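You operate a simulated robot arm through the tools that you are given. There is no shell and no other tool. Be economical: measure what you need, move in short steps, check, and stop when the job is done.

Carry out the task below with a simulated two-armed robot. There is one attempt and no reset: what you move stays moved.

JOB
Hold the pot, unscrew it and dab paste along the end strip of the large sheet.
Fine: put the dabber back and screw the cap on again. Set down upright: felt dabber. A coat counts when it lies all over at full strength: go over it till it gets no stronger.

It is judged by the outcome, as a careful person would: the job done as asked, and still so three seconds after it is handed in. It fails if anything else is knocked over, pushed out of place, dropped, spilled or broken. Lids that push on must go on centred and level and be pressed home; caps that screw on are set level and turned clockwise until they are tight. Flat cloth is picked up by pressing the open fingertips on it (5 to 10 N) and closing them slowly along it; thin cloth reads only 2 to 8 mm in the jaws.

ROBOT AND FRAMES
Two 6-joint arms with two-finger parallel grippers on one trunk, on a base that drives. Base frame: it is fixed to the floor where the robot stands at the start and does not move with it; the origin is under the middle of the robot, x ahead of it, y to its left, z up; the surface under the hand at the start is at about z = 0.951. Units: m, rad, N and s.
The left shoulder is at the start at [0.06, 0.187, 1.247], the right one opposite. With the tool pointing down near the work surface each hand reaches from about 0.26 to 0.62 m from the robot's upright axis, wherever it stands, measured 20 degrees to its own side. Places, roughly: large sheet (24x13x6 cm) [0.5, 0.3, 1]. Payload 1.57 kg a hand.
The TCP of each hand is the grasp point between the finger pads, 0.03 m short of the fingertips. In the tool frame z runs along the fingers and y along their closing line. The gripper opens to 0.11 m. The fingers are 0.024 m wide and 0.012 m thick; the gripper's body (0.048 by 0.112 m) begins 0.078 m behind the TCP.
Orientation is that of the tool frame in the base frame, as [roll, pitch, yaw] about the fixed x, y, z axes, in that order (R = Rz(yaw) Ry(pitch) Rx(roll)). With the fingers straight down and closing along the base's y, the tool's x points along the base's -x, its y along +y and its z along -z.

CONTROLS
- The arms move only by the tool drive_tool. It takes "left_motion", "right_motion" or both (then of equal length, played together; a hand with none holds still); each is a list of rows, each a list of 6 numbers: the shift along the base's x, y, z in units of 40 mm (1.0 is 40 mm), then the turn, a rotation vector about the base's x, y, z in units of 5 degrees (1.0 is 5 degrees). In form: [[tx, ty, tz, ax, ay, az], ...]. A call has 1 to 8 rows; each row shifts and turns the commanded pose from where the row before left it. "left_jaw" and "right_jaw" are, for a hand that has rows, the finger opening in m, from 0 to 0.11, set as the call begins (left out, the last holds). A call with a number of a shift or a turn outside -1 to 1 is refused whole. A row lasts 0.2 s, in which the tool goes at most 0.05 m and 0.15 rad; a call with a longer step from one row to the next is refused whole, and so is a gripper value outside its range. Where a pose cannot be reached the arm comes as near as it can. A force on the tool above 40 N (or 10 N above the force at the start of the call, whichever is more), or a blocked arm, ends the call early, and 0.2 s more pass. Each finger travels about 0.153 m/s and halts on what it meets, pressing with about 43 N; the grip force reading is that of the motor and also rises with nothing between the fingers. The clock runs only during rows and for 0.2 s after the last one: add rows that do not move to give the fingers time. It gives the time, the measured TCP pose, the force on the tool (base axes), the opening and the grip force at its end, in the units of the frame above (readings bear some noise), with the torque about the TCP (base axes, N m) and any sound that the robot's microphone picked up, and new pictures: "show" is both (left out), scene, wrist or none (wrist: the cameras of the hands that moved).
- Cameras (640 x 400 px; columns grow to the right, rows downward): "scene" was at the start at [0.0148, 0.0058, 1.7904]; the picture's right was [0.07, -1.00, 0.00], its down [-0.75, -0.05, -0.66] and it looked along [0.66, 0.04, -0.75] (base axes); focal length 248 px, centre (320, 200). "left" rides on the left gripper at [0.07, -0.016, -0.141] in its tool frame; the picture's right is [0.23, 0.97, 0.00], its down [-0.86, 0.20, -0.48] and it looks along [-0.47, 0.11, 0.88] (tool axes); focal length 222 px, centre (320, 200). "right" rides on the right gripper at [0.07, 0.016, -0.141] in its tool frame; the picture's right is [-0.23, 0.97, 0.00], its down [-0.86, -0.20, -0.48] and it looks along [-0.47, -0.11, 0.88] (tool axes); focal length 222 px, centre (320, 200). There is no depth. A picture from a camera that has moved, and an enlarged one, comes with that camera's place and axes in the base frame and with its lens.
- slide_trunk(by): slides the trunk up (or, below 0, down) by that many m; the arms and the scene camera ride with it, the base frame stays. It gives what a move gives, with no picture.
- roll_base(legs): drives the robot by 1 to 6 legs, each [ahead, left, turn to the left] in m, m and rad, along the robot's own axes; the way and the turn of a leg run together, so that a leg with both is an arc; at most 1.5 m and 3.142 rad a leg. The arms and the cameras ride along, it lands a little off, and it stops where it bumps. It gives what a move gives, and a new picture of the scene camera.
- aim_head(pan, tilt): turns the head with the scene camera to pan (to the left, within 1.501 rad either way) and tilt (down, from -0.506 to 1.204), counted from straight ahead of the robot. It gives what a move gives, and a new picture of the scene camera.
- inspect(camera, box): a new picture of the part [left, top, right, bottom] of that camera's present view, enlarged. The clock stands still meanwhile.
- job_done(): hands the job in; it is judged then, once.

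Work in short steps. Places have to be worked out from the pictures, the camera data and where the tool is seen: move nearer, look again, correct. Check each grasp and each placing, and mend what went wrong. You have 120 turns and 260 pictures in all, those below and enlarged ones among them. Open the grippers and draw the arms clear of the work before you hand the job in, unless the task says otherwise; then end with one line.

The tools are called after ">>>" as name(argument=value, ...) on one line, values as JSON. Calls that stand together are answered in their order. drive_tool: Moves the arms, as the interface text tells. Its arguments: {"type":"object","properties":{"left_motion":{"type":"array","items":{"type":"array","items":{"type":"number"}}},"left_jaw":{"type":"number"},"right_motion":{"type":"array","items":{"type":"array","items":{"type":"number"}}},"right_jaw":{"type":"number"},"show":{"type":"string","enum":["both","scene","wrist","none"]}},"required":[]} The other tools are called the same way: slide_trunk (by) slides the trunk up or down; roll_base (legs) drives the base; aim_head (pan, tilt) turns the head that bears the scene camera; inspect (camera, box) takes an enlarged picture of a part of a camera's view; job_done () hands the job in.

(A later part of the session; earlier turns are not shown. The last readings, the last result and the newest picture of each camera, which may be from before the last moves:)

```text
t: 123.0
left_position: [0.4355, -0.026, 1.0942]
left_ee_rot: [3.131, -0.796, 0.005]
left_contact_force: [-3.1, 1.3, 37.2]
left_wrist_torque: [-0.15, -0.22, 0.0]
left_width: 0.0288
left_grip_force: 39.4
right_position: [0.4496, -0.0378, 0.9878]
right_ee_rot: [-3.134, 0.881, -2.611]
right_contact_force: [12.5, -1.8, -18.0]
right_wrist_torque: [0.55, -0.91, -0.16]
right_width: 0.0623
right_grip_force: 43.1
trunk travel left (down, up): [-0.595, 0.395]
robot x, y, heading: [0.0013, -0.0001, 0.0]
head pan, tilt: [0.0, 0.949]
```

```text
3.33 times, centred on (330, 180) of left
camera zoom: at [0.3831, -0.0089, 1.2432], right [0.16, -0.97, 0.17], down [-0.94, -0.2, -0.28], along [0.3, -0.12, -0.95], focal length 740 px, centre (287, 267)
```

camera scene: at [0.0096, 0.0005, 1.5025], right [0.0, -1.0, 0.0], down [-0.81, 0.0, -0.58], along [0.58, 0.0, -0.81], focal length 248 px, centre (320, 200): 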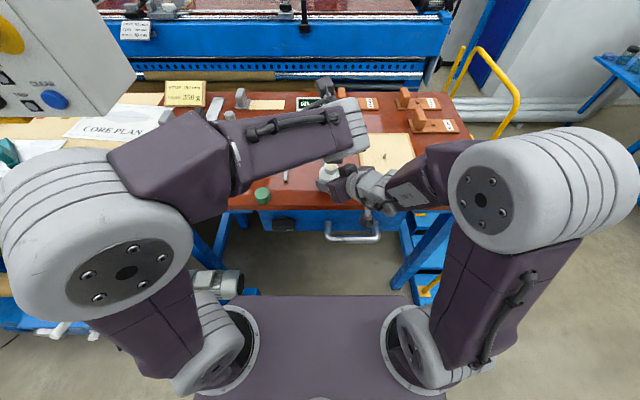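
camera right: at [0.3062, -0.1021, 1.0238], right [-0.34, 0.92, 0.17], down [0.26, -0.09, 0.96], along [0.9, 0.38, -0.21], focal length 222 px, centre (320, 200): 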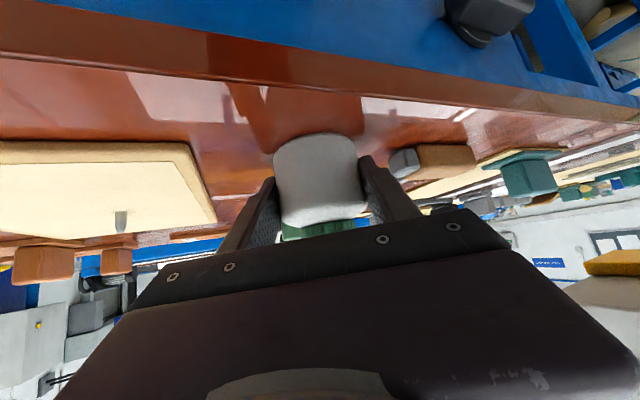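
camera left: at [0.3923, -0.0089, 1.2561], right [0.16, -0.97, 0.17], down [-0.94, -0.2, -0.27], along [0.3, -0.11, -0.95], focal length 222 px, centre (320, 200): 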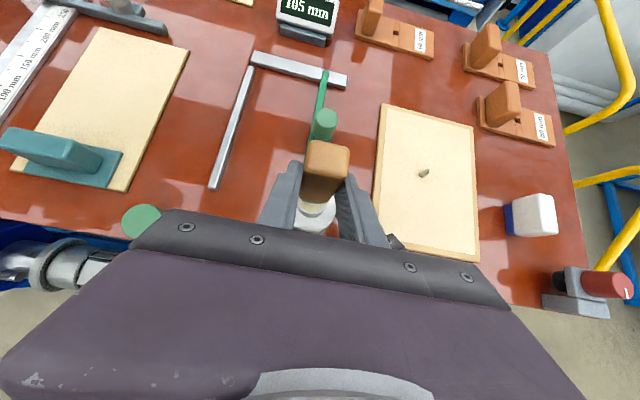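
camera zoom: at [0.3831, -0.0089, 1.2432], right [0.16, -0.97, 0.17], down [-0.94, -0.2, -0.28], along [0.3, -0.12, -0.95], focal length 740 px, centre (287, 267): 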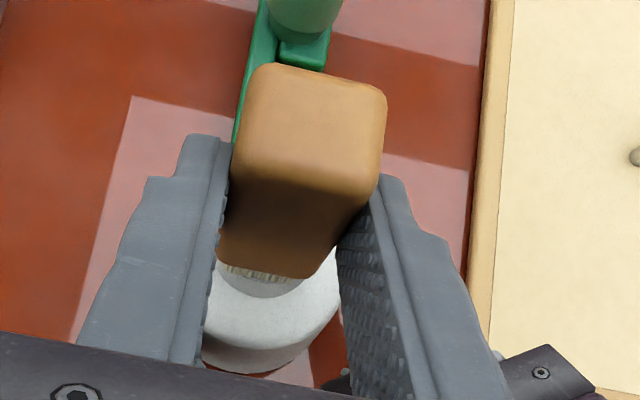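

Contact reached and the felt's lower edge has turned cream: paste is taken up. I lift it out and check.

>>> drive_tool(left_motion=[[0, 0, 0.3, 0, 0, 0], [0, 0, 0.6, 0, 0, 0], [0, 0.2, 0.5, 0, 0, 0], [0.3, 0.8, 0, 0, 0, 0], [0.5, 0.9, 0, 0, 0, 0], [0.6, 0.9, 0, 0, 0, 0], [0.6, 0.9, 0, 0, 0, 0], [0, 0, 0, 0, 0, 0]], show="both")

>>> inspect(camera="left", box=[60, 0, 400, 240])

>>> inspect(camera="scene", box=[200, 90, 360, 210])

```text
t: 124.8
left_position: [0.5143, 0.1219, 1.1472]
left_ee_rot: [3.136, -0.791, 0.004]
left_contact_force: [-0.9, 0.0, 0.0]
left_wrist_torque: [0.0, 0.02, 0.01]
left_width: 0.0288
left_grip_force: 38.8
right_position: [0.4486, -0.0376, 0.9869]
right_ee_rot: [-3.137, 0.882, -2.611]
right_contact_force: [-0.1, -0.1, -1.7]
right_wrist_torque: [-0.03, 0.03, 0.0]
right_width: 0.062
right_grip_force: 42.8
trunk travel left (down, up): [-0.595, 0.395]
robot x, y, heading: [-0.0017, -0.0025, -0.0]
head pan, tilt: [0.0, 0.949]
camera scene: at [0.0092, -0.0001, 1.5025], right [0.0, -1.0, 0.0], down [-0.81, 0.0, -0.58], along [0.58, 0.0, -0.81], focal length 248 px, centre (320, 200)
camera left: at [0.4629, 0.1389, 1.2966], right [0.16, -0.97, 0.17], down [-0.94, -0.2, -0.27], along [0.3, -0.11, -0.95], focal length 222 px, centre (320, 200)
```

scene: 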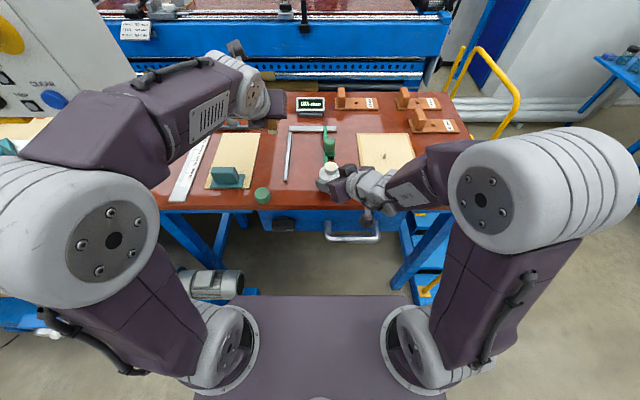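
left: 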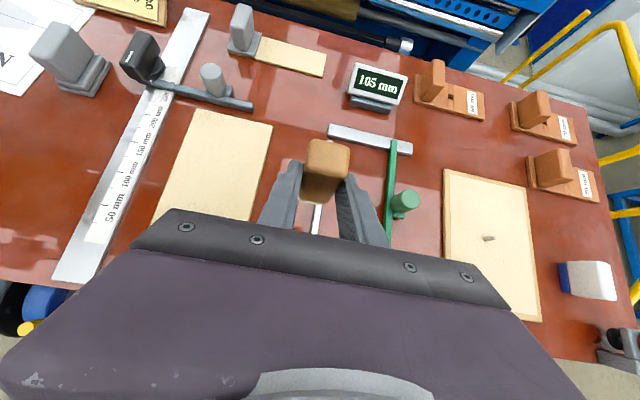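

```text
1.67 times, centred on (230, 120) of left
camera zoom: at [0.4629, 0.1389, 1.2966], right [0.16, -0.97, 0.17], down [-0.94, -0.2, -0.27], along [0.3, -0.11, -0.95], focal length 370 px, centre (470, 333)
```

zoom: 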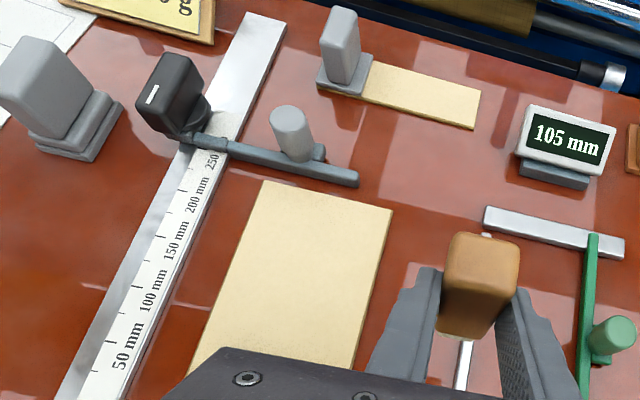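

```text
3.33 times, centred on (280, 150) of scene
camera zoom: at [0.0092, -0.0001, 1.5025], right [0.0, -1.0, 0.0], down [-0.81, 0.0, -0.58], along [0.58, 0.0, -0.81], focal length 825 px, centre (453, 367)
```

zoom: 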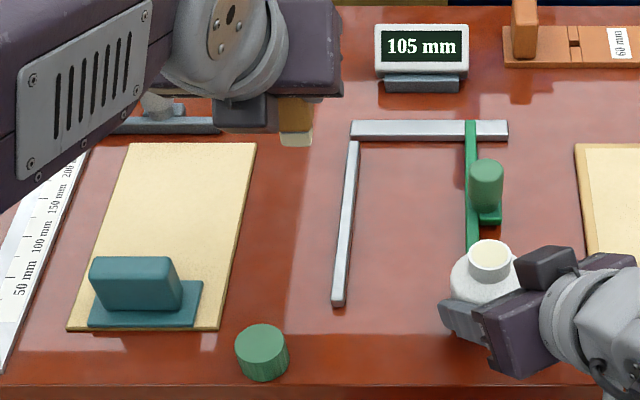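

The felt carries paste. The sheet's free (far) edge is at x≈0.681, y 0.20–0.325. I move the dabber over the right corner of that end strip, still above it.

>>> drive_tool(left_motion=[[0.55, 0.38, 0, 0, 0, 0], [0.55, 0.38, 0, 0, 0, 0], [0.55, 0.38, 0, 0, 0, 0], [0.55, 0.38, 0, 0, 0, 0], [0.55, 0.38, 0, 0, 0, 0], [0.5, 0.35, -0.6, 0, 0, 0], [0, 0, -0.8, 0, 0, 0], [0, 0, -0.6, 0, 0, 0]], show="both")

>>> inspect(camera="left", box=[220, 100, 400, 240])

>>> inspect(camera="scene", box=[190, 80, 310, 180])

```text
t: 126.6
left_position: [0.6381, 0.1667, 1.0598]
left_ee_rot: [3.134, -0.79, 0.006]
left_contact_force: [-0.6, 0.5, -1.3]
left_wrist_torque: [-0.01, 0.03, -0.01]
left_width: 0.0287
left_grip_force: 38.4
left hand out of reach, approached as far as the arm can: row 4, 5, 6
right_position: [0.4482, -0.0364, 0.9871]
right_ee_rot: [-3.136, 0.883, -2.611]
right_contact_force: [0.6, 0.2, -0.1]
right_wrist_torque: [0.04, -0.03, -0.03]
right_width: 0.062
right_grip_force: 43.2
trunk travel left (down, up): [-0.595, 0.395]
robot x, y, heading: [0.0011, 0.0015, -0.001]
head pan, tilt: [0.0, 0.949]
camera scene: at [0.0099, 0.0007, 1.5025], right [0.0, -1.0, 0.0], down [-0.81, 0.0, -0.58], along [0.58, 0.0, -0.81], focal length 248 px, centre (320, 200)
camera left: at [0.5874, 0.1828, 1.2096], right [0.16, -0.97, 0.17], down [-0.94, -0.2, -0.27], along [0.3, -0.11, -0.95], focal length 222 px, centre (320, 200)
```

scene: 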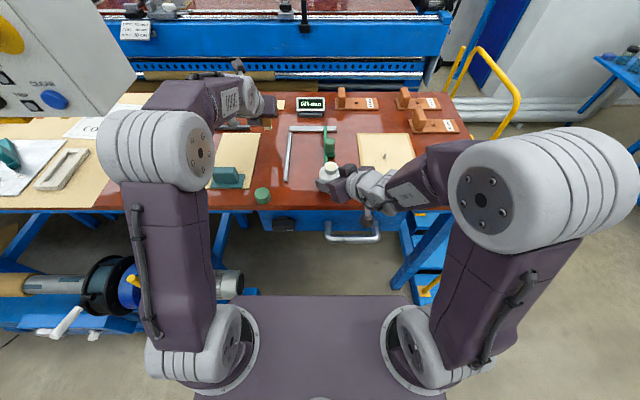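
left: 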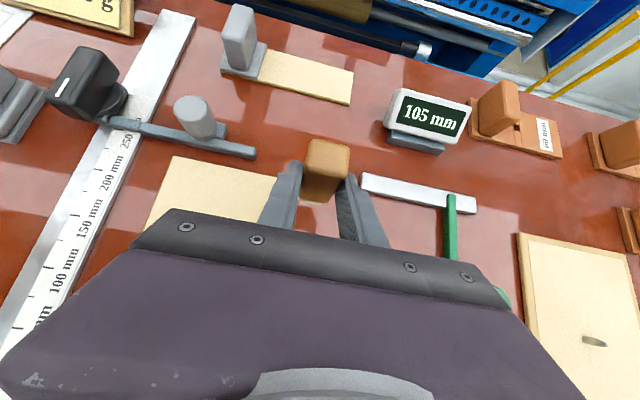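

```text
2.86 times, centred on (310, 170) of left
camera zoom: at [0.5874, 0.1828, 1.2096], right [0.16, -0.97, 0.17], down [-0.94, -0.2, -0.27], along [0.3, -0.11, -0.95], focal length 635 px, centre (349, 286)
```

zoom: 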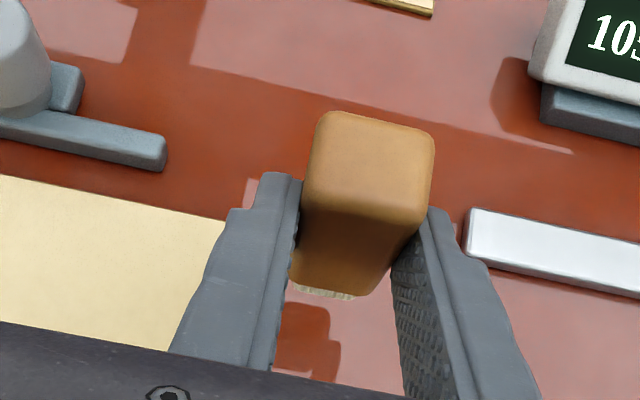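

```text
4.00 times, centred on (250, 130) of scene
camera zoom: at [0.0099, 0.0007, 1.5025], right [0.0, -1.0, 0.0], down [-0.81, 0.0, -0.58], along [0.58, 0.0, -0.81], focal length 990 px, centre (600, 480)
```

zoom: 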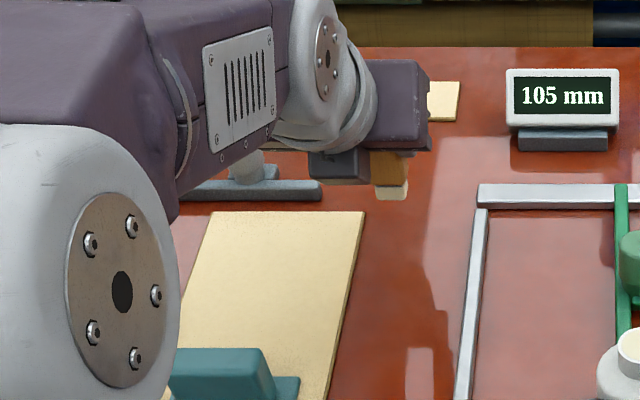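

Foot is ≈21 mm ahead of the TCP. I move over the strip's right corner (foot to ≈(0.670,0.213)) and come lower.

>>> drive_tool(left_motion=[[0.13, 0.5, 0, 0, 0, 0], [0.13, 0.6, -0.2, 0, 0, 0], [0, 0.05, -0.3, 0, 0, 0], [0, 0, -0.2, 0, 0, 0], [0, 0, 0, 0, 0, 0]], show="none")

>>> inspect(camera="left", box=[200, 80, 420, 240])

>>> inspect(camera="scene", box=[190, 90, 310, 190])

```text
t: 127.8
left_position: [0.6439, 0.176, 1.0271]
left_ee_rot: [-3.141, -0.792, 0.006]
left_contact_force: [-0.9, 0.5, -0.5]
left_wrist_torque: [0.0, -0.03, 0.0]
left_width: 0.0288
left_grip_force: 38.7
left hand out of reach, approached as far as the arm can: row 1, 2, 3
right_position: [0.4492, -0.036, 0.989]
right_ee_rot: [-3.137, 0.884, -2.611]
right_contact_force: [0.2, -0.7, -0.6]
right_wrist_torque: [0.04, -0.02, -0.02]
right_width: 0.0623
right_grip_force: 42.5
trunk travel left (down, up): [-0.595, 0.395]
robot x, y, heading: [0.0023, -0.0002, -0.002]
head pan, tilt: [0.0, 0.949]
```

```text
2.50 times, centred on (310, 160) of left
camera zoom: at [0.5919, 0.1917, 1.1756], right [0.17, -0.97, 0.16], down [-0.94, -0.21, -0.27], along [0.3, -0.11, -0.95], focal length 555 px, centre (345, 300)
```

zoom: 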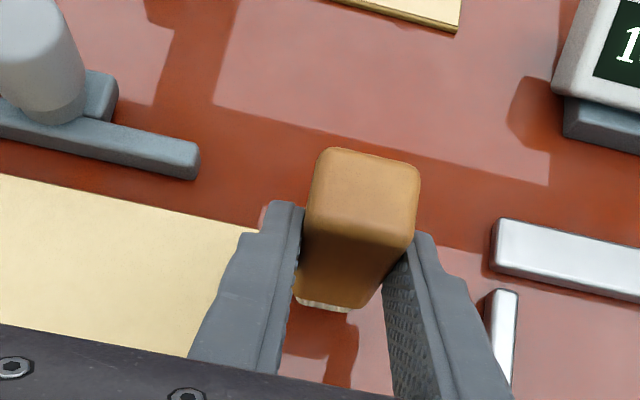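

```text
4.00 times, centred on (250, 140) of scene
camera zoom: at [0.0098, 0.0006, 1.5025], right [0.0, -1.0, 0.0], down [-0.81, 0.0, -0.58], along [0.58, 0.0, -0.81], focal length 990 px, centre (600, 440)
```

zoom: 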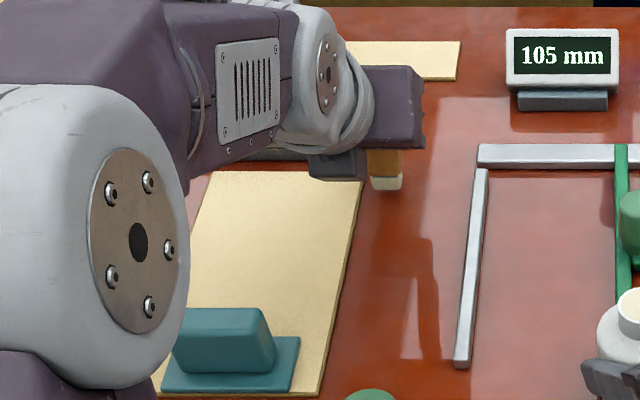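

The left arm is at its reach limit; I must drive forward. First release the pot and retract the right arm, pulling the left back and up a little.

>>> drive_tool(right_motion=[[0, 0, 0, 0, 0, 0], [0, 0, 0, 0, 0, 0]], right_jaw=0.085, show="none")

>>> drive_tool(left_motion=[[0, 0, 0.6, 0, 0, 0], [-0.5, 0, 0.6, 0, 0, 0], [-0.6, 0, 0.4, 0, 0, 0], [-0.6, 0, 0, 0, 0, 0], [-0.5, 0, 0, 0, 0, 0], [0, 0, 0, 0, 0, 0]], right_motion=[[-0.4, -0.22, 0.38, 0, 0, 0], [-0.5, -0.27, 0.47, 0, 0, 0], [-0.5, -0.27, 0.47, 0, 0, 0], [-0.2, -0.5, 0.7, 0, 0, 0], [0, -0.7, 0.7, 0, 0, 0], [0, -0.7, 0.6, 0, 0, 0]], show="scene")

>>> inspect(camera="scene", box=[220, 110, 420, 220])

```text
t: 128.4
left_position: [0.6429, 0.1761, 1.0271]
left_ee_rot: [3.139, -0.791, 0.007]
left_contact_force: [-0.1, 0.7, -0.3]
left_wrist_torque: [0.0, -0.01, -0.01]
left_width: 0.0288
left_grip_force: 38.5
right_position: [0.4494, -0.0372, 0.9875]
right_ee_rot: [-3.136, 0.884, -2.611]
right_contact_force: [0.2, -0.4, 0.7]
right_wrist_torque: [-0.01, 0.02, 0.0]
right_width: 0.0854
right_grip_force: 0.1
trunk travel left (down, up): [-0.595, 0.395]
robot x, y, heading: [-0.0025, 0.0008, -0.001]
head pan, tilt: [0.0, 0.949]
```

```text
t: 129.8
left_position: [0.5552, 0.1734, 1.0895]
left_ee_rot: [3.137, -0.792, 0.006]
left_contact_force: [-1.0, 0.1, -0.3]
left_wrist_torque: [0.0, 0.0, 0.01]
left_width: 0.0287
left_grip_force: 38.7
left hand out of reach, approached as far as the arm can: row 1
right_position: [0.4017, -0.1464, 1.1189]
right_ee_rot: [-3.138, 0.883, -2.611]
right_contact_force: [0.1, 0.4, 1.0]
right_wrist_torque: [-0.02, 0.04, 0.0]
right_width: 0.0854
right_grip_force: 0.0
right hand out of reach, approached as far as the arm can: row 3, 5
trunk travel left (down, up): [-0.595, 0.395]
robot x, y, heading: [0.001, 0.0031, 0.001]
head pan, tilt: [0.0, 0.949]
camera scene: at [0.0097, 0.0002, 1.5025], right [0.0, -1.0, 0.0], down [-0.81, 0.0, -0.58], along [0.58, 0.0, -0.81], focal length 248 px, centre (320, 200)
```

scene: 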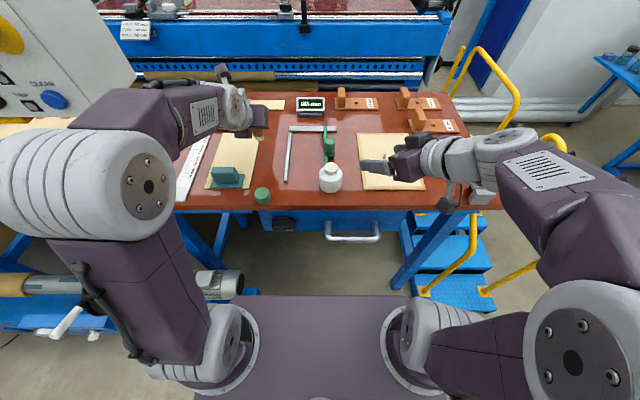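

```text
3.20 times, centred on (320, 165) of scene
camera zoom: at [0.0097, 0.0002, 1.5025], right [0.0, -1.0, 0.0], down [-0.81, 0.0, -0.58], along [0.58, 0.0, -0.81], focal length 792 px, centre (320, 312)
```

zoom: 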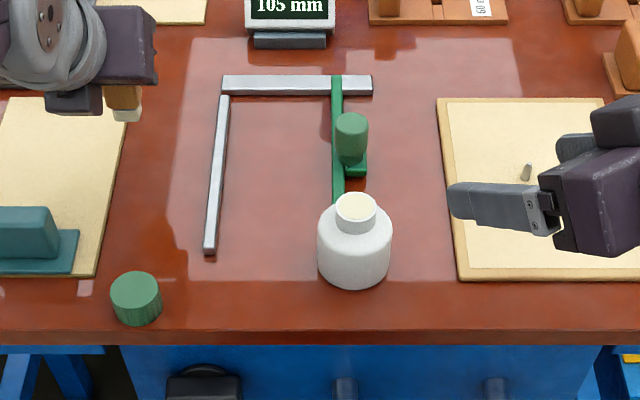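

Pot stands upright and open. Drive ahead 0.08.

>>> roll_base(legs=[[0.08, 0, 0]])

```text
t: 130.9
left_position: [0.6356, 0.1729, 1.0893]
left_ee_rot: [3.137, -0.79, 0.005]
left_contact_force: [0.4, -0.7, -0.7]
left_wrist_torque: [-0.02, 0.01, 0.01]
left_width: 0.0289
left_grip_force: 38.4
right_position: [0.4816, -0.1451, 1.1177]
right_ee_rot: [-3.137, 0.881, -2.611]
right_contact_force: [0.7, 0.1, -0.9]
right_wrist_torque: [-0.01, -0.01, 0.01]
right_width: 0.085
right_grip_force: 0.0
trunk travel left (down, up): [-0.595, 0.395]
robot x, y, heading: [0.0788, -0.0014, -0.003]
head pan, tilt: [0.0, 0.949]
camera scene: at [0.0899, 0.0005, 1.5025], right [0.0, -1.0, 0.0], down [-0.81, 0.0, -0.58], along [0.58, 0.0, -0.81], focal length 248 px, centre (320, 200)
```

scene: 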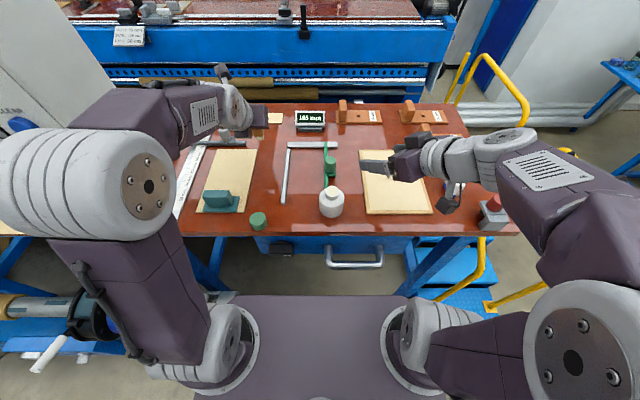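

Now bring the dabber over the strip's right corner.

>>> drive_tool(left_motion=[[0.1, 0.5, -0.2, 0, 0, 0], [0.2, 0.5, -0.4, 0, 0, 0], [0.04, 0, -0.5, 0, 0, 0], [0, 0, 0, 0, 0, 0]], show="none")

>>> inspect(camera="left", box=[200, 80, 420, 240])

>>> inspect(camera="scene", box=[190, 100, 310, 200])

```text
t: 131.9
left_position: [0.6457, 0.1841, 1.0419]
left_ee_rot: [-3.138, -0.794, 0.007]
left_contact_force: [-0.2, -0.3, 0.0]
left_wrist_torque: [0.01, 0.02, 0.0]
left_width: 0.0288
left_grip_force: 38.6
left hand out of reach, approached as far as the arm can: row 1, 2
right_position: [0.4814, -0.146, 1.1187]
right_ee_rot: [-3.137, 0.883, -2.612]
right_contact_force: [-0.6, -0.1, -0.2]
right_wrist_torque: [0.01, 0.03, 0.01]
right_width: 0.0852
right_grip_force: 0.1
trunk travel left (down, up): [-0.595, 0.395]
robot x, y, heading: [0.0781, -0.0017, 0.002]
head pan, tilt: [0.0, 0.949]
```

```text
2.50 times, centred on (310, 160) of left
camera zoom: at [0.5943, 0.2002, 1.1907], right [0.17, -0.97, 0.16], down [-0.94, -0.21, -0.27], along [0.3, -0.1, -0.95], focal length 555 px, centre (345, 300)
```

zoom: 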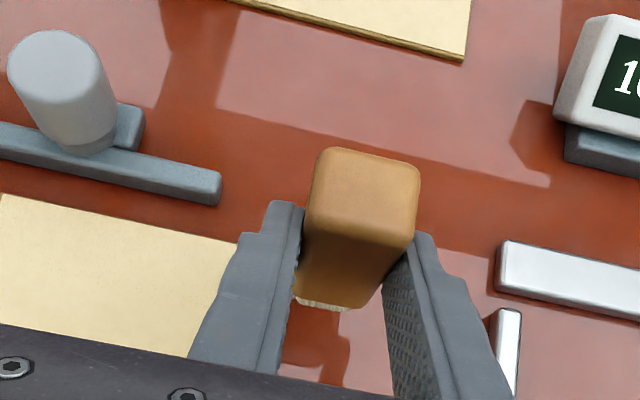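

```text
4.00 times, centred on (250, 150) of scene
camera zoom: at [0.0888, 0.0005, 1.5025], right [0.0, -1.0, 0.0], down [-0.81, 0.0, -0.58], along [0.58, 0.0, -0.81], focal length 990 px, centre (600, 400)
```

zoom: 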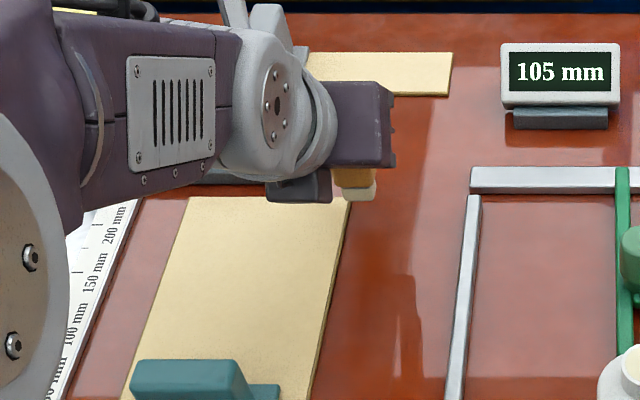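

The +y motion is limited by the wrist roll; letting the hand yaw left with the arm should free it. I rotate +20° while moving to the corner.

>>> drive_tool(left_motion=[[0, 0, 0, 0, 0, 1], [0, 0, 0, 0, 0, 1], [0, 0.2, 0, 0, 0, 1], [0.05, 0.2, 0, 0, 0, 1], [0.05, 0.2, 0, 0, 0, 1], [0, 0, 0, 0, 0, 0]], show="none")

>>> inspect(camera="left", box=[200, 80, 420, 240])

```text
t: 133.3
left_position: [0.6519, 0.21, 1.0425]
left_ee_rot: [3.138, -0.794, 0.445]
left_contact_force: [0.4, -0.3, -0.4]
left_wrist_torque: [0.01, -0.02, -0.04]
left_width: 0.0289
left_grip_force: 38.5
right_position: [0.4809, -0.1448, 1.1185]
right_ee_rot: [-3.136, 0.883, -2.612]
right_contact_force: [0.5, 1.1, -0.9]
right_wrist_torque: [0.05, 0.05, 0.0]
right_width: 0.085
right_grip_force: 0.0
trunk travel left (down, up): [-0.595, 0.395]
robot x, y, heading: [0.0833, -0.0008, -0.001]
head pan, tilt: [0.0, 0.949]
```

```text
2.50 times, centred on (310, 160) of left
camera zoom: at [0.5974, 0.2029, 1.191], right [0.56, -0.81, 0.16], down [-0.77, -0.58, -0.27], along [0.32, 0.03, -0.95], focal length 555 px, centre (345, 300)
```

zoom: 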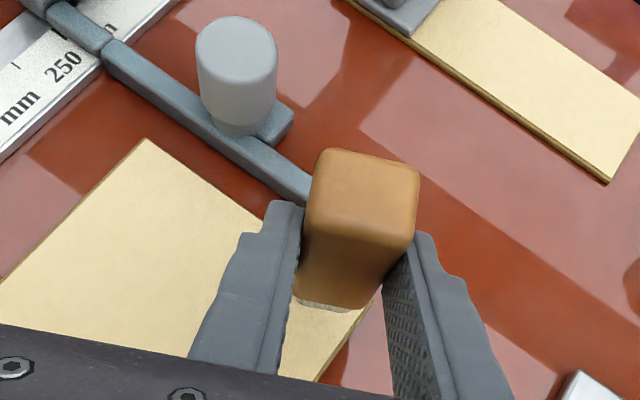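

Now it's free. Shift slightly, then lower to light contact at the corner of the strip.

>>> drive_tool(left_motion=[[-0.08, -0.15, -0.15, 0, 0, 0], [0, 0, -0.1, 0, 0, 0], [0, 0, -0.08, 0, 0, 0], [0, 0, -0.05, 0, 0, 0], [0, 0, 0, 0, 0, 0]], show="none")

>>> inspect(camera="left", box=[200, 80, 420, 240])

>>> inspect(camera="scene", box=[210, 120, 300, 190])

```text
t: 134.5
left_position: [0.6475, 0.2035, 1.0254]
left_ee_rot: [3.138, -0.792, 0.442]
left_contact_force: [0.3, 0.8, -0.5]
left_wrist_torque: [0.04, 0.03, 0.0]
left_width: 0.0289
left_grip_force: 38.7
right_position: [0.482, -0.1461, 1.1187]
right_ee_rot: [-3.137, 0.881, -2.611]
right_contact_force: [-0.3, -0.2, -0.1]
right_wrist_torque: [-0.02, 0.04, 0.02]
right_width: 0.085
right_grip_force: 0.1
trunk travel left (down, up): [-0.595, 0.395]
robot x, y, heading: [0.0802, -0.0017, -0.005]
head pan, tilt: [0.0, 0.949]
```

```text
2.50 times, centred on (310, 160) of left
camera zoom: at [0.5938, 0.1971, 1.175], right [0.56, -0.81, 0.16], down [-0.77, -0.58, -0.27], along [0.32, 0.03, -0.95], focal length 555 px, centre (345, 300)
```

zoom: 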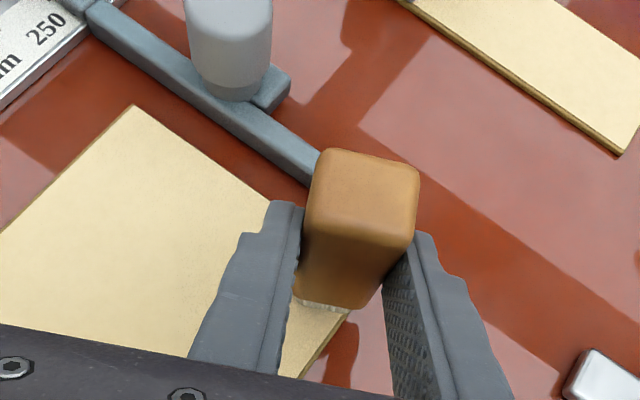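

```text
5.71 times, centred on (255, 155) of scene
camera zoom: at [0.0892, 0.0007, 1.5025], right [0.0, -1.0, 0.0], down [-0.81, 0.0, -0.58], along [0.58, 0.0, -0.81], focal length 1414 px, centre (691, 457)
```

zoom: 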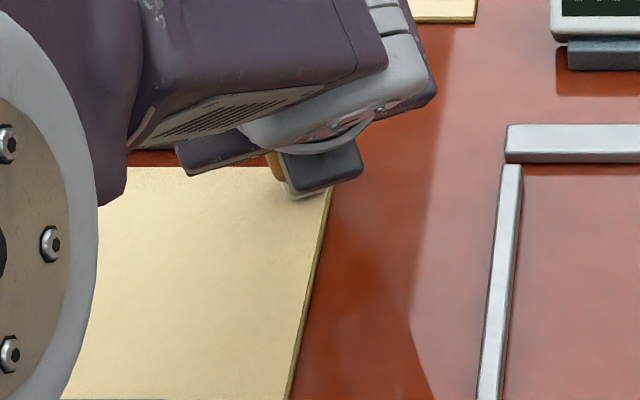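

Foot at about (0.669,0.213), not touching yet. Continue down in small steps.

>>> drive_tool(left_motion=[[0, 0, -0.04, 0, 0, 0], [0, 0, -0.03, 0, 0, 0], [0, 0, -0.02, 0, 0, 0], [0, 0, 0, 0, 0, 0]], show="none")

>>> drive_tool(left_motion=[[0, 0, -0.02, 0, 0, 0], [0, 0, -0.02, 0, 0, 0], [0, 0, 0, 0, 0, 0]], show="wrist")

```text
t: 135.5
left_position: [0.6466, 0.2041, 1.0231]
left_ee_rot: [3.137, -0.793, 0.441]
left_contact_force: [2.1, 1.6, 7.8]
left_wrist_torque: [0.15, -0.3, -0.01]
left_width: 0.0286
left_grip_force: 38.6
right_position: [0.4814, -0.1458, 1.1181]
right_ee_rot: [-3.136, 0.884, -2.61]
right_contact_force: [0.3, -0.3, 0.1]
right_wrist_torque: [-0.01, -0.03, -0.02]
right_width: 0.0852
right_grip_force: 0.1
trunk travel left (down, up): [-0.595, 0.395]
robot x, y, heading: [0.082, 0.0019, 0.0]
head pan, tilt: [0.0, 0.949]
```

```text
t: 136.3
left_position: [0.6465, 0.2032, 1.0236]
left_ee_rot: [3.138, -0.795, 0.443]
left_contact_force: [3.0, 2.0, 17.3]
left_wrist_torque: [0.37, -0.65, -0.03]
left_width: 0.0287
left_grip_force: 39.0
right_position: [0.4806, -0.1452, 1.1189]
right_ee_rot: [-3.136, 0.883, -2.609]
right_contact_force: [-0.1, -1.1, -0.3]
right_wrist_torque: [-0.02, 0.05, -0.01]
right_width: 0.0852
right_grip_force: 0.0
trunk travel left (down, up): [-0.595, 0.395]
robot x, y, heading: [0.0788, -0.0004, -0.003]
head pan, tilt: [0.0, 0.949]
camera left: at [0.5924, 0.1965, 1.1721], right [0.56, -0.81, 0.17], down [-0.77, -0.58, -0.28], along [0.32, 0.03, -0.95], focal length 222 px, centre (320, 200)
```

left: 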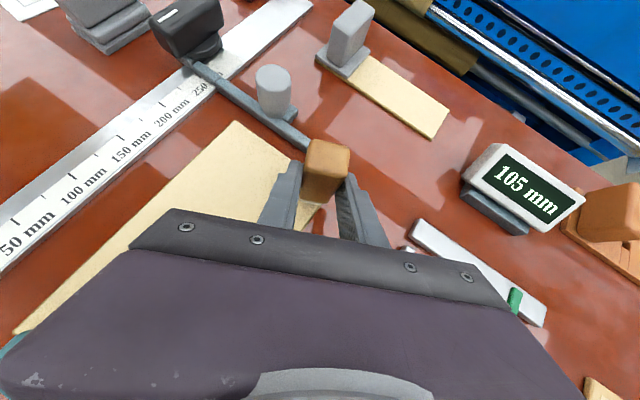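

Contact at TCP z≈1.0235 (17 N). I lift, step along and dab twice, then lift to see the coat.

>>> drive_tool(left_motion=[[0, 0.15, 0.17, 0, 0, 0.2], [0, 0.15, 0, 0, 0, 0.2], [0, 0, -0.16, 0, 0, 0], [0, 0.15, 0.16, 0, 0, 0.2], [0, 0.15, 0, 0, 0, 0.2], [0, 0, -0.16, 0, 0, 0], [0, 0.1, 0.3, 0, 0, 0], [-0.6, 0.5, 0.7, 0, 0, 0]], show="none")

>>> inspect(camera="left", box=[200, 50, 460, 240])

>>> inspect(camera="scene", box=[210, 120, 300, 190])

```text
t: 138.1
left_position: [0.6219, 0.2527, 1.0625]
left_ee_rot: [3.135, -0.794, 0.513]
left_contact_force: [-0.9, 1.2, -0.5]
left_wrist_torque: [0.0, 0.01, -0.03]
left_width: 0.0287
left_grip_force: 38.9
right_position: [0.4791, -0.1457, 1.1192]
right_ee_rot: [-3.135, 0.882, -2.61]
right_contact_force: [-0.5, 0.2, 0.0]
right_wrist_torque: [-0.05, 0.0, -0.02]
right_width: 0.0849
right_grip_force: 0.0
trunk travel left (down, up): [-0.595, 0.395]
robot x, y, heading: [0.0799, -0.0039, 0.002]
head pan, tilt: [0.0, 0.949]
```

```text
2.11 times, centred on (330, 145) of left
camera zoom: at [0.5679, 0.2419, 1.2111], right [0.61, -0.77, 0.17], down [-0.72, -0.63, -0.27], along [0.32, 0.05, -0.95], focal length 468 px, centre (299, 316)
```

zoom: 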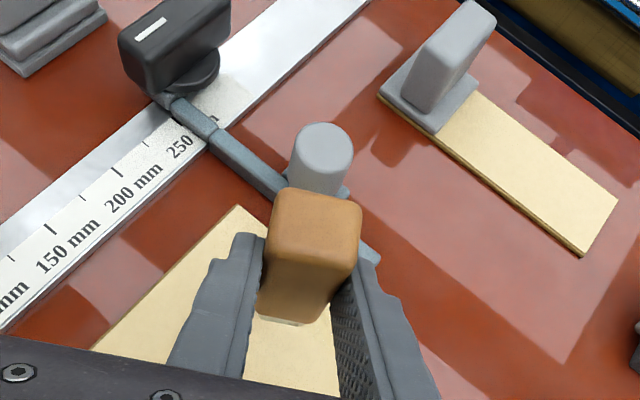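

```text
5.71 times, centred on (255, 155) of scene
camera zoom: at [0.0862, 0.0013, 1.5025], right [0.0, -1.0, 0.0], down [-0.81, 0.0, -0.58], along [0.58, 0.0, -0.81], focal length 1414 px, centre (691, 457)
```

zoom: 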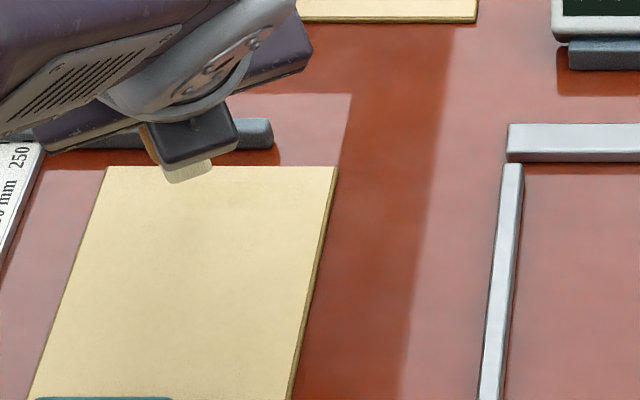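

Zoom further on the strip to see the coat.

>>> inspect(camera="scene", box=[222, 140, 274, 176])

```text
11.11 times, centred on (248, 158) of scene
camera zoom: at [0.0862, 0.0013, 1.5025], right [0.0, -1.0, 0.0], down [-0.81, 0.0, -0.58], along [0.58, 0.0, -0.81], focal length 2750 px, centre (1120, 667)
```

zoom: 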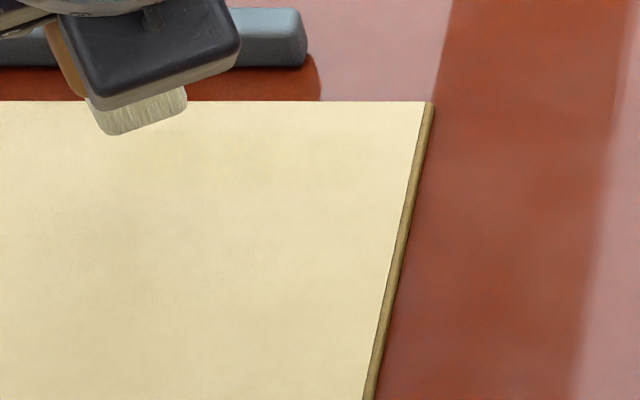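

A faint coat shows, about 11 mm inside the edge. I now dab along the outer edge (x +10 mm) from the left end to the right, in overlapping dabs.

>>> drive_tool(left_motion=[[0.4, 0.6, 0, 0, 0, 0.45], [0.47, 0.65, 0, 0, 0, 0], [0, 0, -0.87, 0, 0, 0], [0, 0, -0.13, 0, 0, 0], [0, -0.24, 0.13, 0, 0, 0], [0, 0, -0.13, 0, 0, 0], [0, -0.24, 0.13, 0, 0, 0], [0, 0, -0.13, 0, 0, 0]], show="none")

>>> drive_tool(left_motion=[[0, -0.24, 0.13, 0, 0, 0], [0, 0, -0.13, 0, 0, 0], [0, -0.24, 0.13, 0, 0, 0], [0, 0, -0.13, 0, 0, 0], [0, -0.24, 0.13, 0, 0, 0], [0, 0, -0.13, 0, 0, 0], [0, -0.24, 0.13, 0, 0, 0], [0, 0, -0.13, 0, 0, 0]], show="wrist")

```text
t: 139.9
left_position: [0.6581, 0.2816, 1.023]
left_ee_rot: [3.135, -0.796, 0.552]
left_contact_force: [1.1, 1.2, 7.9]
left_wrist_torque: [0.17, -0.32, -0.01]
left_width: 0.0289
left_grip_force: 38.6
right_position: [0.4811, -0.1462, 1.1198]
right_ee_rot: [-3.135, 0.883, -2.61]
right_contact_force: [0.2, 1.1, 0.6]
right_wrist_torque: [-0.03, 0.04, -0.02]
right_width: 0.0849
right_grip_force: 0.1
trunk travel left (down, up): [-0.595, 0.395]
robot x, y, heading: [0.0841, -0.0015, -0.002]
head pan, tilt: [0.0, 0.949]
```

```text
t: 141.7
left_position: [0.6579, 0.2438, 1.0228]
left_ee_rot: [3.137, -0.795, 0.551]
left_contact_force: [1.7, -0.1, 8.5]
left_wrist_torque: [0.16, -0.27, 0.0]
left_width: 0.0291
left_grip_force: 38.9
right_position: [0.4805, -0.1465, 1.1193]
right_ee_rot: [-3.136, 0.883, -2.611]
right_contact_force: [-0.3, 0.9, 0.8]
right_wrist_torque: [0.0, 0.01, 0.0]
right_width: 0.0851
right_grip_force: 0.2
trunk travel left (down, up): [-0.595, 0.395]
robot x, y, heading: [0.0806, -0.0008, -0.001]
head pan, tilt: [0.0, 0.949]
camera left: at [0.6051, 0.2312, 1.1723], right [0.64, -0.75, 0.17], down [-0.7, -0.66, -0.28], along [0.32, 0.06, -0.95], focal length 222 px, centre (320, 200)
```

left: 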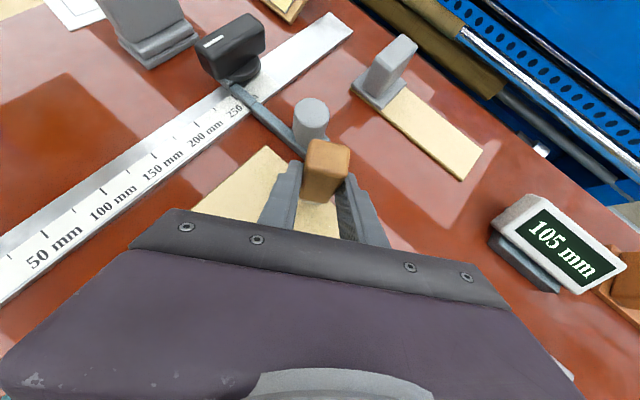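

Good: ~8 N per dab. I continue to the right end, then lift away and look.

>>> drive_tool(left_motion=[[0, -0.24, 0.13, 0, 0, 0], [0, 0, -0.13, 0, 0, 0], [0, -0.24, 0.13, 0, 0, 0], [0, 0, -0.13, 0, 0, 0], [0, -0.24, 0.13, 0, 0, 0], [0, 0, -0.13, 0, 0, 0], [0, -0.24, 0.13, 0, 0, 0], [0, 0, -0.13, 0, 0, 0]], show="none")

>>> drive_tool(left_motion=[[0, 0, 0.4, 0, 0, 0], [-0.6, -0.4, 0.8, 0, 0, 0], [-0.9, -0.6, 0.2, 0, 0, 0], [-0.9, -0.6, 0, 0, 0, 0], [-0.5, -0.6, 0, 0, 0, 0]], show="scene")

>>> inspect(camera="scene", box=[200, 135, 280, 195])

>>> inspect(camera="left", box=[120, 20, 340, 180])

```text
t: 143.5
left_position: [0.6575, 0.2049, 1.0224]
left_ee_rot: [3.137, -0.796, 0.551]
left_contact_force: [1.6, 0.2, 9.4]
left_wrist_torque: [0.24, -0.31, -0.03]
left_width: 0.0288
left_grip_force: 38.8
right_position: [0.4806, -0.1466, 1.1188]
right_ee_rot: [-3.137, 0.884, -2.608]
right_contact_force: [-0.1, 0.9, -0.2]
right_wrist_torque: [0.0, 0.03, 0.04]
right_width: 0.0851
right_grip_force: 0.0
trunk travel left (down, up): [-0.595, 0.395]
robot x, y, heading: [0.081, 0.0006, -0.002]
head pan, tilt: [0.0, 0.949]
```

```text
t: 144.7
left_position: [0.5426, 0.1166, 1.0761]
left_ee_rot: [3.137, -0.79, 0.551]
left_contact_force: [-0.2, -0.3, 0.0]
left_wrist_torque: [0.01, 0.03, 0.01]
left_width: 0.0289
left_grip_force: 38.7
right_position: [0.4817, -0.1468, 1.1185]
right_ee_rot: [-3.139, 0.885, -2.611]
right_contact_force: [0.4, -0.4, 0.3]
right_wrist_torque: [-0.01, 0.0, 0.0]
right_width: 0.085
right_grip_force: 0.0
trunk travel left (down, up): [-0.595, 0.395]
robot x, y, heading: [0.0807, -0.0005, 0.001]
head pan, tilt: [0.0, 0.949]
camera scene: at [0.0888, -0.0003, 1.5025], right [0.0, -1.0, 0.0], down [-0.81, 0.0, -0.58], along [0.58, 0.0, -0.81], focal length 248 px, centre (320, 200)
```

scene: 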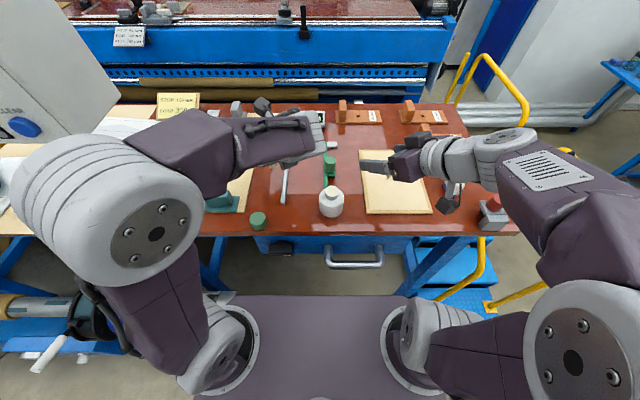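

```text
6.67 times, centred on (240, 165) of scene
camera zoom: at [0.0888, -0.0003, 1.5025], right [0.0, -1.0, 0.0], down [-0.81, 0.0, -0.58], along [0.58, 0.0, -0.81], focal length 1650 px, centre (853, 433)
```

zoom: 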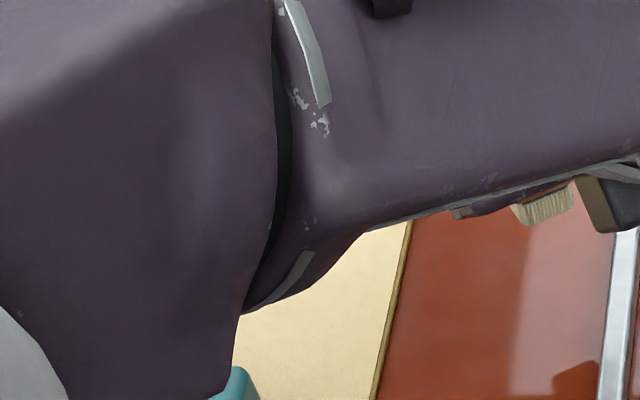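

```text
2.50 times, centred on (230, 100) of left
camera zoom: at [0.4901, 0.1039, 1.2263], right [0.64, -0.75, 0.16], down [-0.7, -0.66, -0.27], along [0.31, 0.06, -0.95], focal length 555 px, centre (545, 450)
```

zoom: 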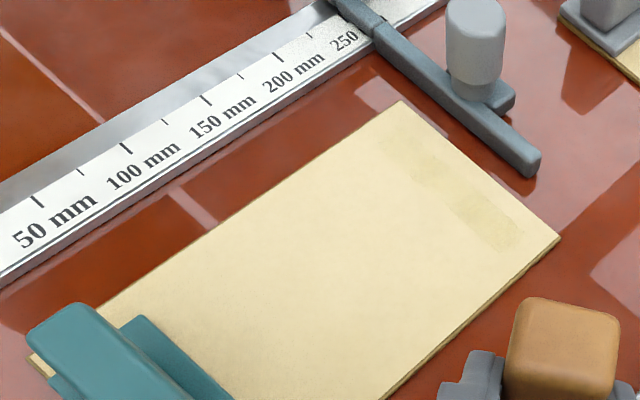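

The wrist camera shows the coat clearly. Zoom there.

>>> inspect(camera="left", box=[240, 50, 350, 125])

```text
5.33 times, centred on (295, 88) of left
camera zoom: at [0.4901, 0.1039, 1.2263], right [0.64, -0.75, 0.16], down [-0.7, -0.66, -0.27], along [0.31, 0.06, -0.95], focal length 1185 px, centre (453, 800)
```

zoom: 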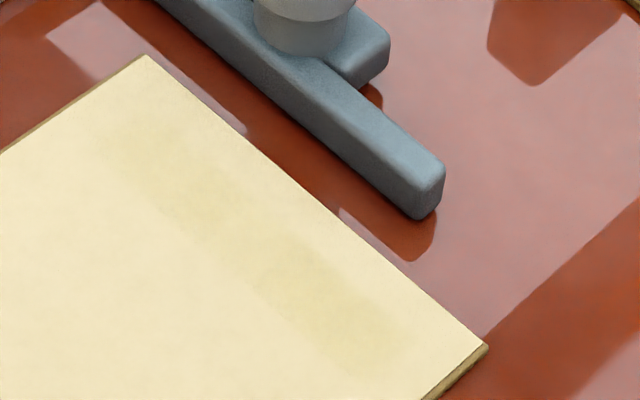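

The coat covers x 0.648–0.668, y 0.214–0.309, while the sheet end is x 0.682, y 0.198–0.325, so I need to go farther out and to both ends. I check how the dabber sits in the hand.

>>> inspect(camera="scene", box=[240, 130, 340, 210])

>>> inspect(camera="right", box=[380, 40, 640, 260])

>>> inspect(camera="left", box=[250, 110, 400, 240])

```text
5.00 times, centred on (290, 170) of scene
camera zoom: at [0.0888, -0.0003, 1.5025], right [0.0, -1.0, 0.0], down [-0.81, 0.0, -0.58], along [0.58, 0.0, -0.81], focal length 1237 px, centre (470, 350)
```

zoom: 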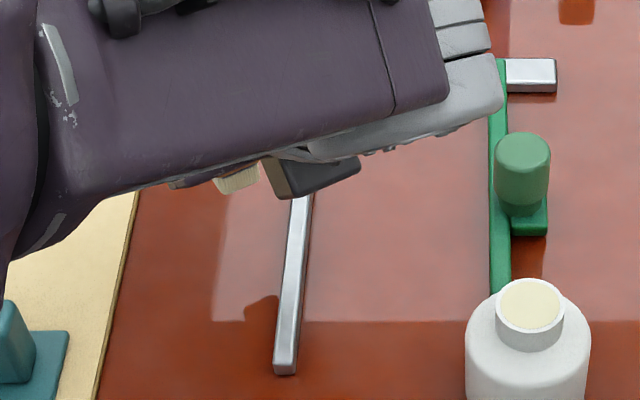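

```text
1.82 times, centred on (510, 150) of right
camera zoom: at [0.34, -0.2088, 1.1544], right [-0.37, 0.91, 0.17], down [0.25, -0.08, 0.96], along [0.9, 0.4, -0.2], focal length 404 px, centre (-26, 291)
```

zoom: 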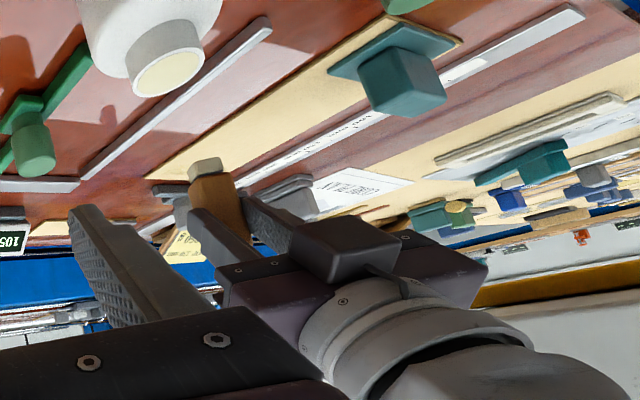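

```text
3.08 times, centred on (325, 175) of left
camera zoom: at [0.4901, 0.1039, 1.2263], right [0.64, -0.75, 0.16], down [-0.7, -0.66, -0.27], along [0.31, 0.06, -0.95], focal length 684 px, centre (305, 277)
```

zoom: 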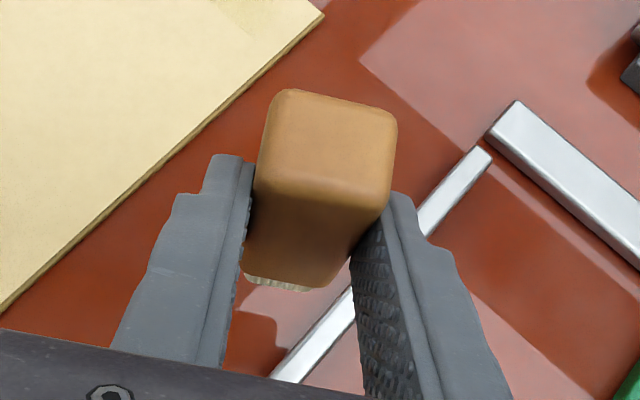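

Cameras suggest the felt's footprint and the visible coat differ; the coat may lie in a fixed strip about 15–35 mm from the end. I test with three dabs centred on that band at the left end and compare.

>>> drive_tool(left_motion=[[0.56, 1.05, 0, 0, 0, 0], [0.57, 1.05, 0, 0, 0, 0], [0.57, 1.05, 0, 0, 0, 0], [0.57, 1.05, 0, 0, 0, 0], [0, 0.27, -0.6, 0, 0, 0], [0, 0, -0.73, 0, 0, 0], [0, -0.24, 0.13, 0, 0, 0], [0, 0, -0.13, 0, 0, 0]], show="none")

>>> drive_tool(left_motion=[[0, -0.24, 0.13, 0, 0, 0], [0, 0, -0.13, 0, 0, 0], [0, 0, 0.5, 0, 0, 0], [-0.6, -0.5, 0.8, 0, 0, 0], [-0.57, -1.0, 0, 0, 0, 0], [-0.57, -1.0, 0, 0, 0, 0], [-0.57, -1.0, 0, 0, 0, 0], [0, 0, 0, 0, 0, 0]], show="none")

>>> inspect(camera="left", box=[220, 40, 350, 135])

```text
refused: 1.05 is not a number from -1 to 1
```

```text
t: 146.5
left_position: [0.4508, -0.0305, 1.1279]
left_ee_rot: [3.137, -0.792, 0.552]
left_contact_force: [-0.4, 3.0, -0.2]
left_wrist_torque: [-0.22, -0.04, -0.25]
left_width: 0.0289
left_grip_force: 38.8
right_position: [0.4821, -0.1462, 1.1186]
right_ee_rot: [-3.136, 0.883, -2.611]
right_contact_force: [1.2, -3.9, -0.9]
right_wrist_torque: [0.2, 0.06, 0.24]
right_width: 0.0822
right_grip_force: 0.0
trunk travel left (down, up): [-0.595, 0.395]
robot x, y, heading: [0.0793, 0.0016, -0.001]
head pan, tilt: [0.0, 0.949]
```

```text
4.21 times, centred on (285, 88) of left
camera zoom: at [0.3972, -0.0432, 1.278], right [0.64, -0.75, 0.16], down [-0.7, -0.66, -0.27], along [0.31, 0.06, -0.95], focal length 935 px, centre (467, 674)
```

zoom: 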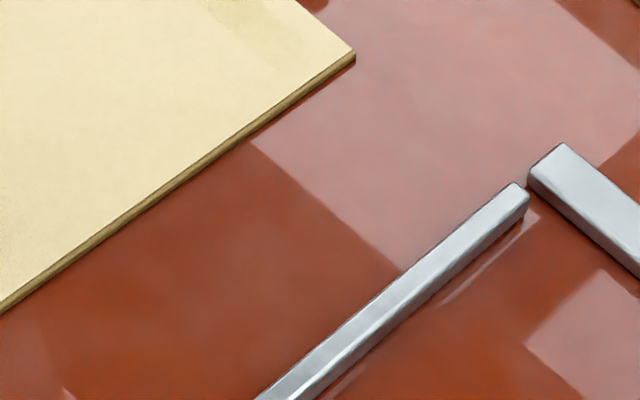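

The first call was refused, so the second carried the hand back toward the pot (light brush with the idle right hand, nothing disturbed). Since it's over the pot anyway, I move the right hand well away and line up for a second dip.

>>> drive_tool(left_motion=[[0, 0.3, 0.2, 0, 0, 0], [0, 0, 0, 0, 0, 0], [0, 0, 0, 0, 0, 0], [-0.1, -0.2, 0, 0, 0, 0], [-0.2, -0.25, -0.2, 0, 0, 0], [0, 0, 0, 0, 0, 0]], right_motion=[[0, -0.7, 0.2, 0, 0, 0], [0, -0.8, 0.2, 0, 0, 0], [0, -0.8, 0, 0, 0, 0], [0, -0.8, 0, 0, 0, 0], [0, 0, 0, 0, 0, 0], [0, 0, 0, 0, 0, 0]], show="scene")

>>> inspect(camera="left", box=[240, 110, 400, 240])

```text
t: 147.9
left_position: [0.4377, -0.0392, 1.1295]
left_ee_rot: [3.138, -0.792, 0.551]
left_contact_force: [-0.2, -0.1, -0.7]
left_wrist_torque: [0.0, 0.0, -0.03]
left_width: 0.0289
left_grip_force: 38.7
right_position: [0.4813, -0.2692, 1.133]
right_ee_rot: [-3.136, 0.881, -2.611]
right_contact_force: [-0.2, -0.2, -0.3]
right_wrist_torque: [-0.03, 0.0, 0.0]
right_width: 0.085
right_grip_force: 0.1
trunk travel left (down, up): [-0.595, 0.395]
robot x, y, heading: [0.0782, -0.0014, -0.008]
head pan, tilt: [0.0, 0.949]
camera scene: at [0.0893, 0.0007, 1.5025], right [0.0, -1.0, 0.0], down [-0.81, 0.0, -0.58], along [0.58, 0.0, -0.81], focal length 248 px, centre (320, 200)
```

scene: 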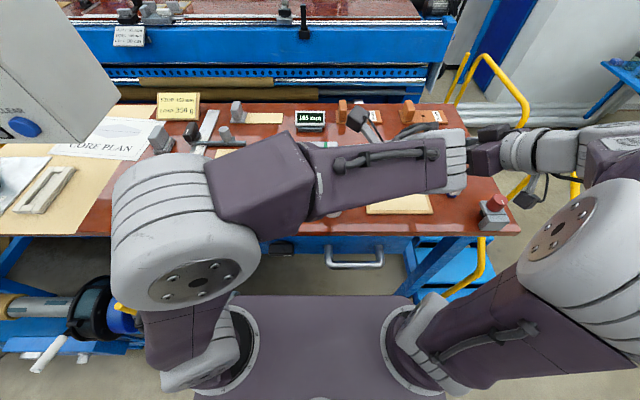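

```text
3.08 times, centred on (320, 175) of left
camera zoom: at [0.3852, -0.0502, 1.2787], right [0.64, -0.75, 0.16], down [-0.7, -0.66, -0.27], along [0.31, 0.06, -0.95], focal length 684 px, centre (320, 277)
```

zoom: 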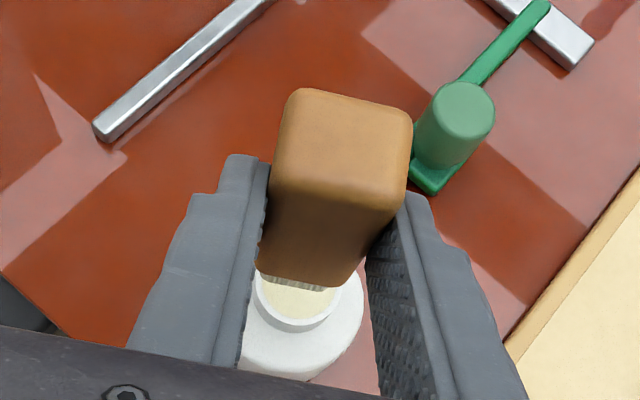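

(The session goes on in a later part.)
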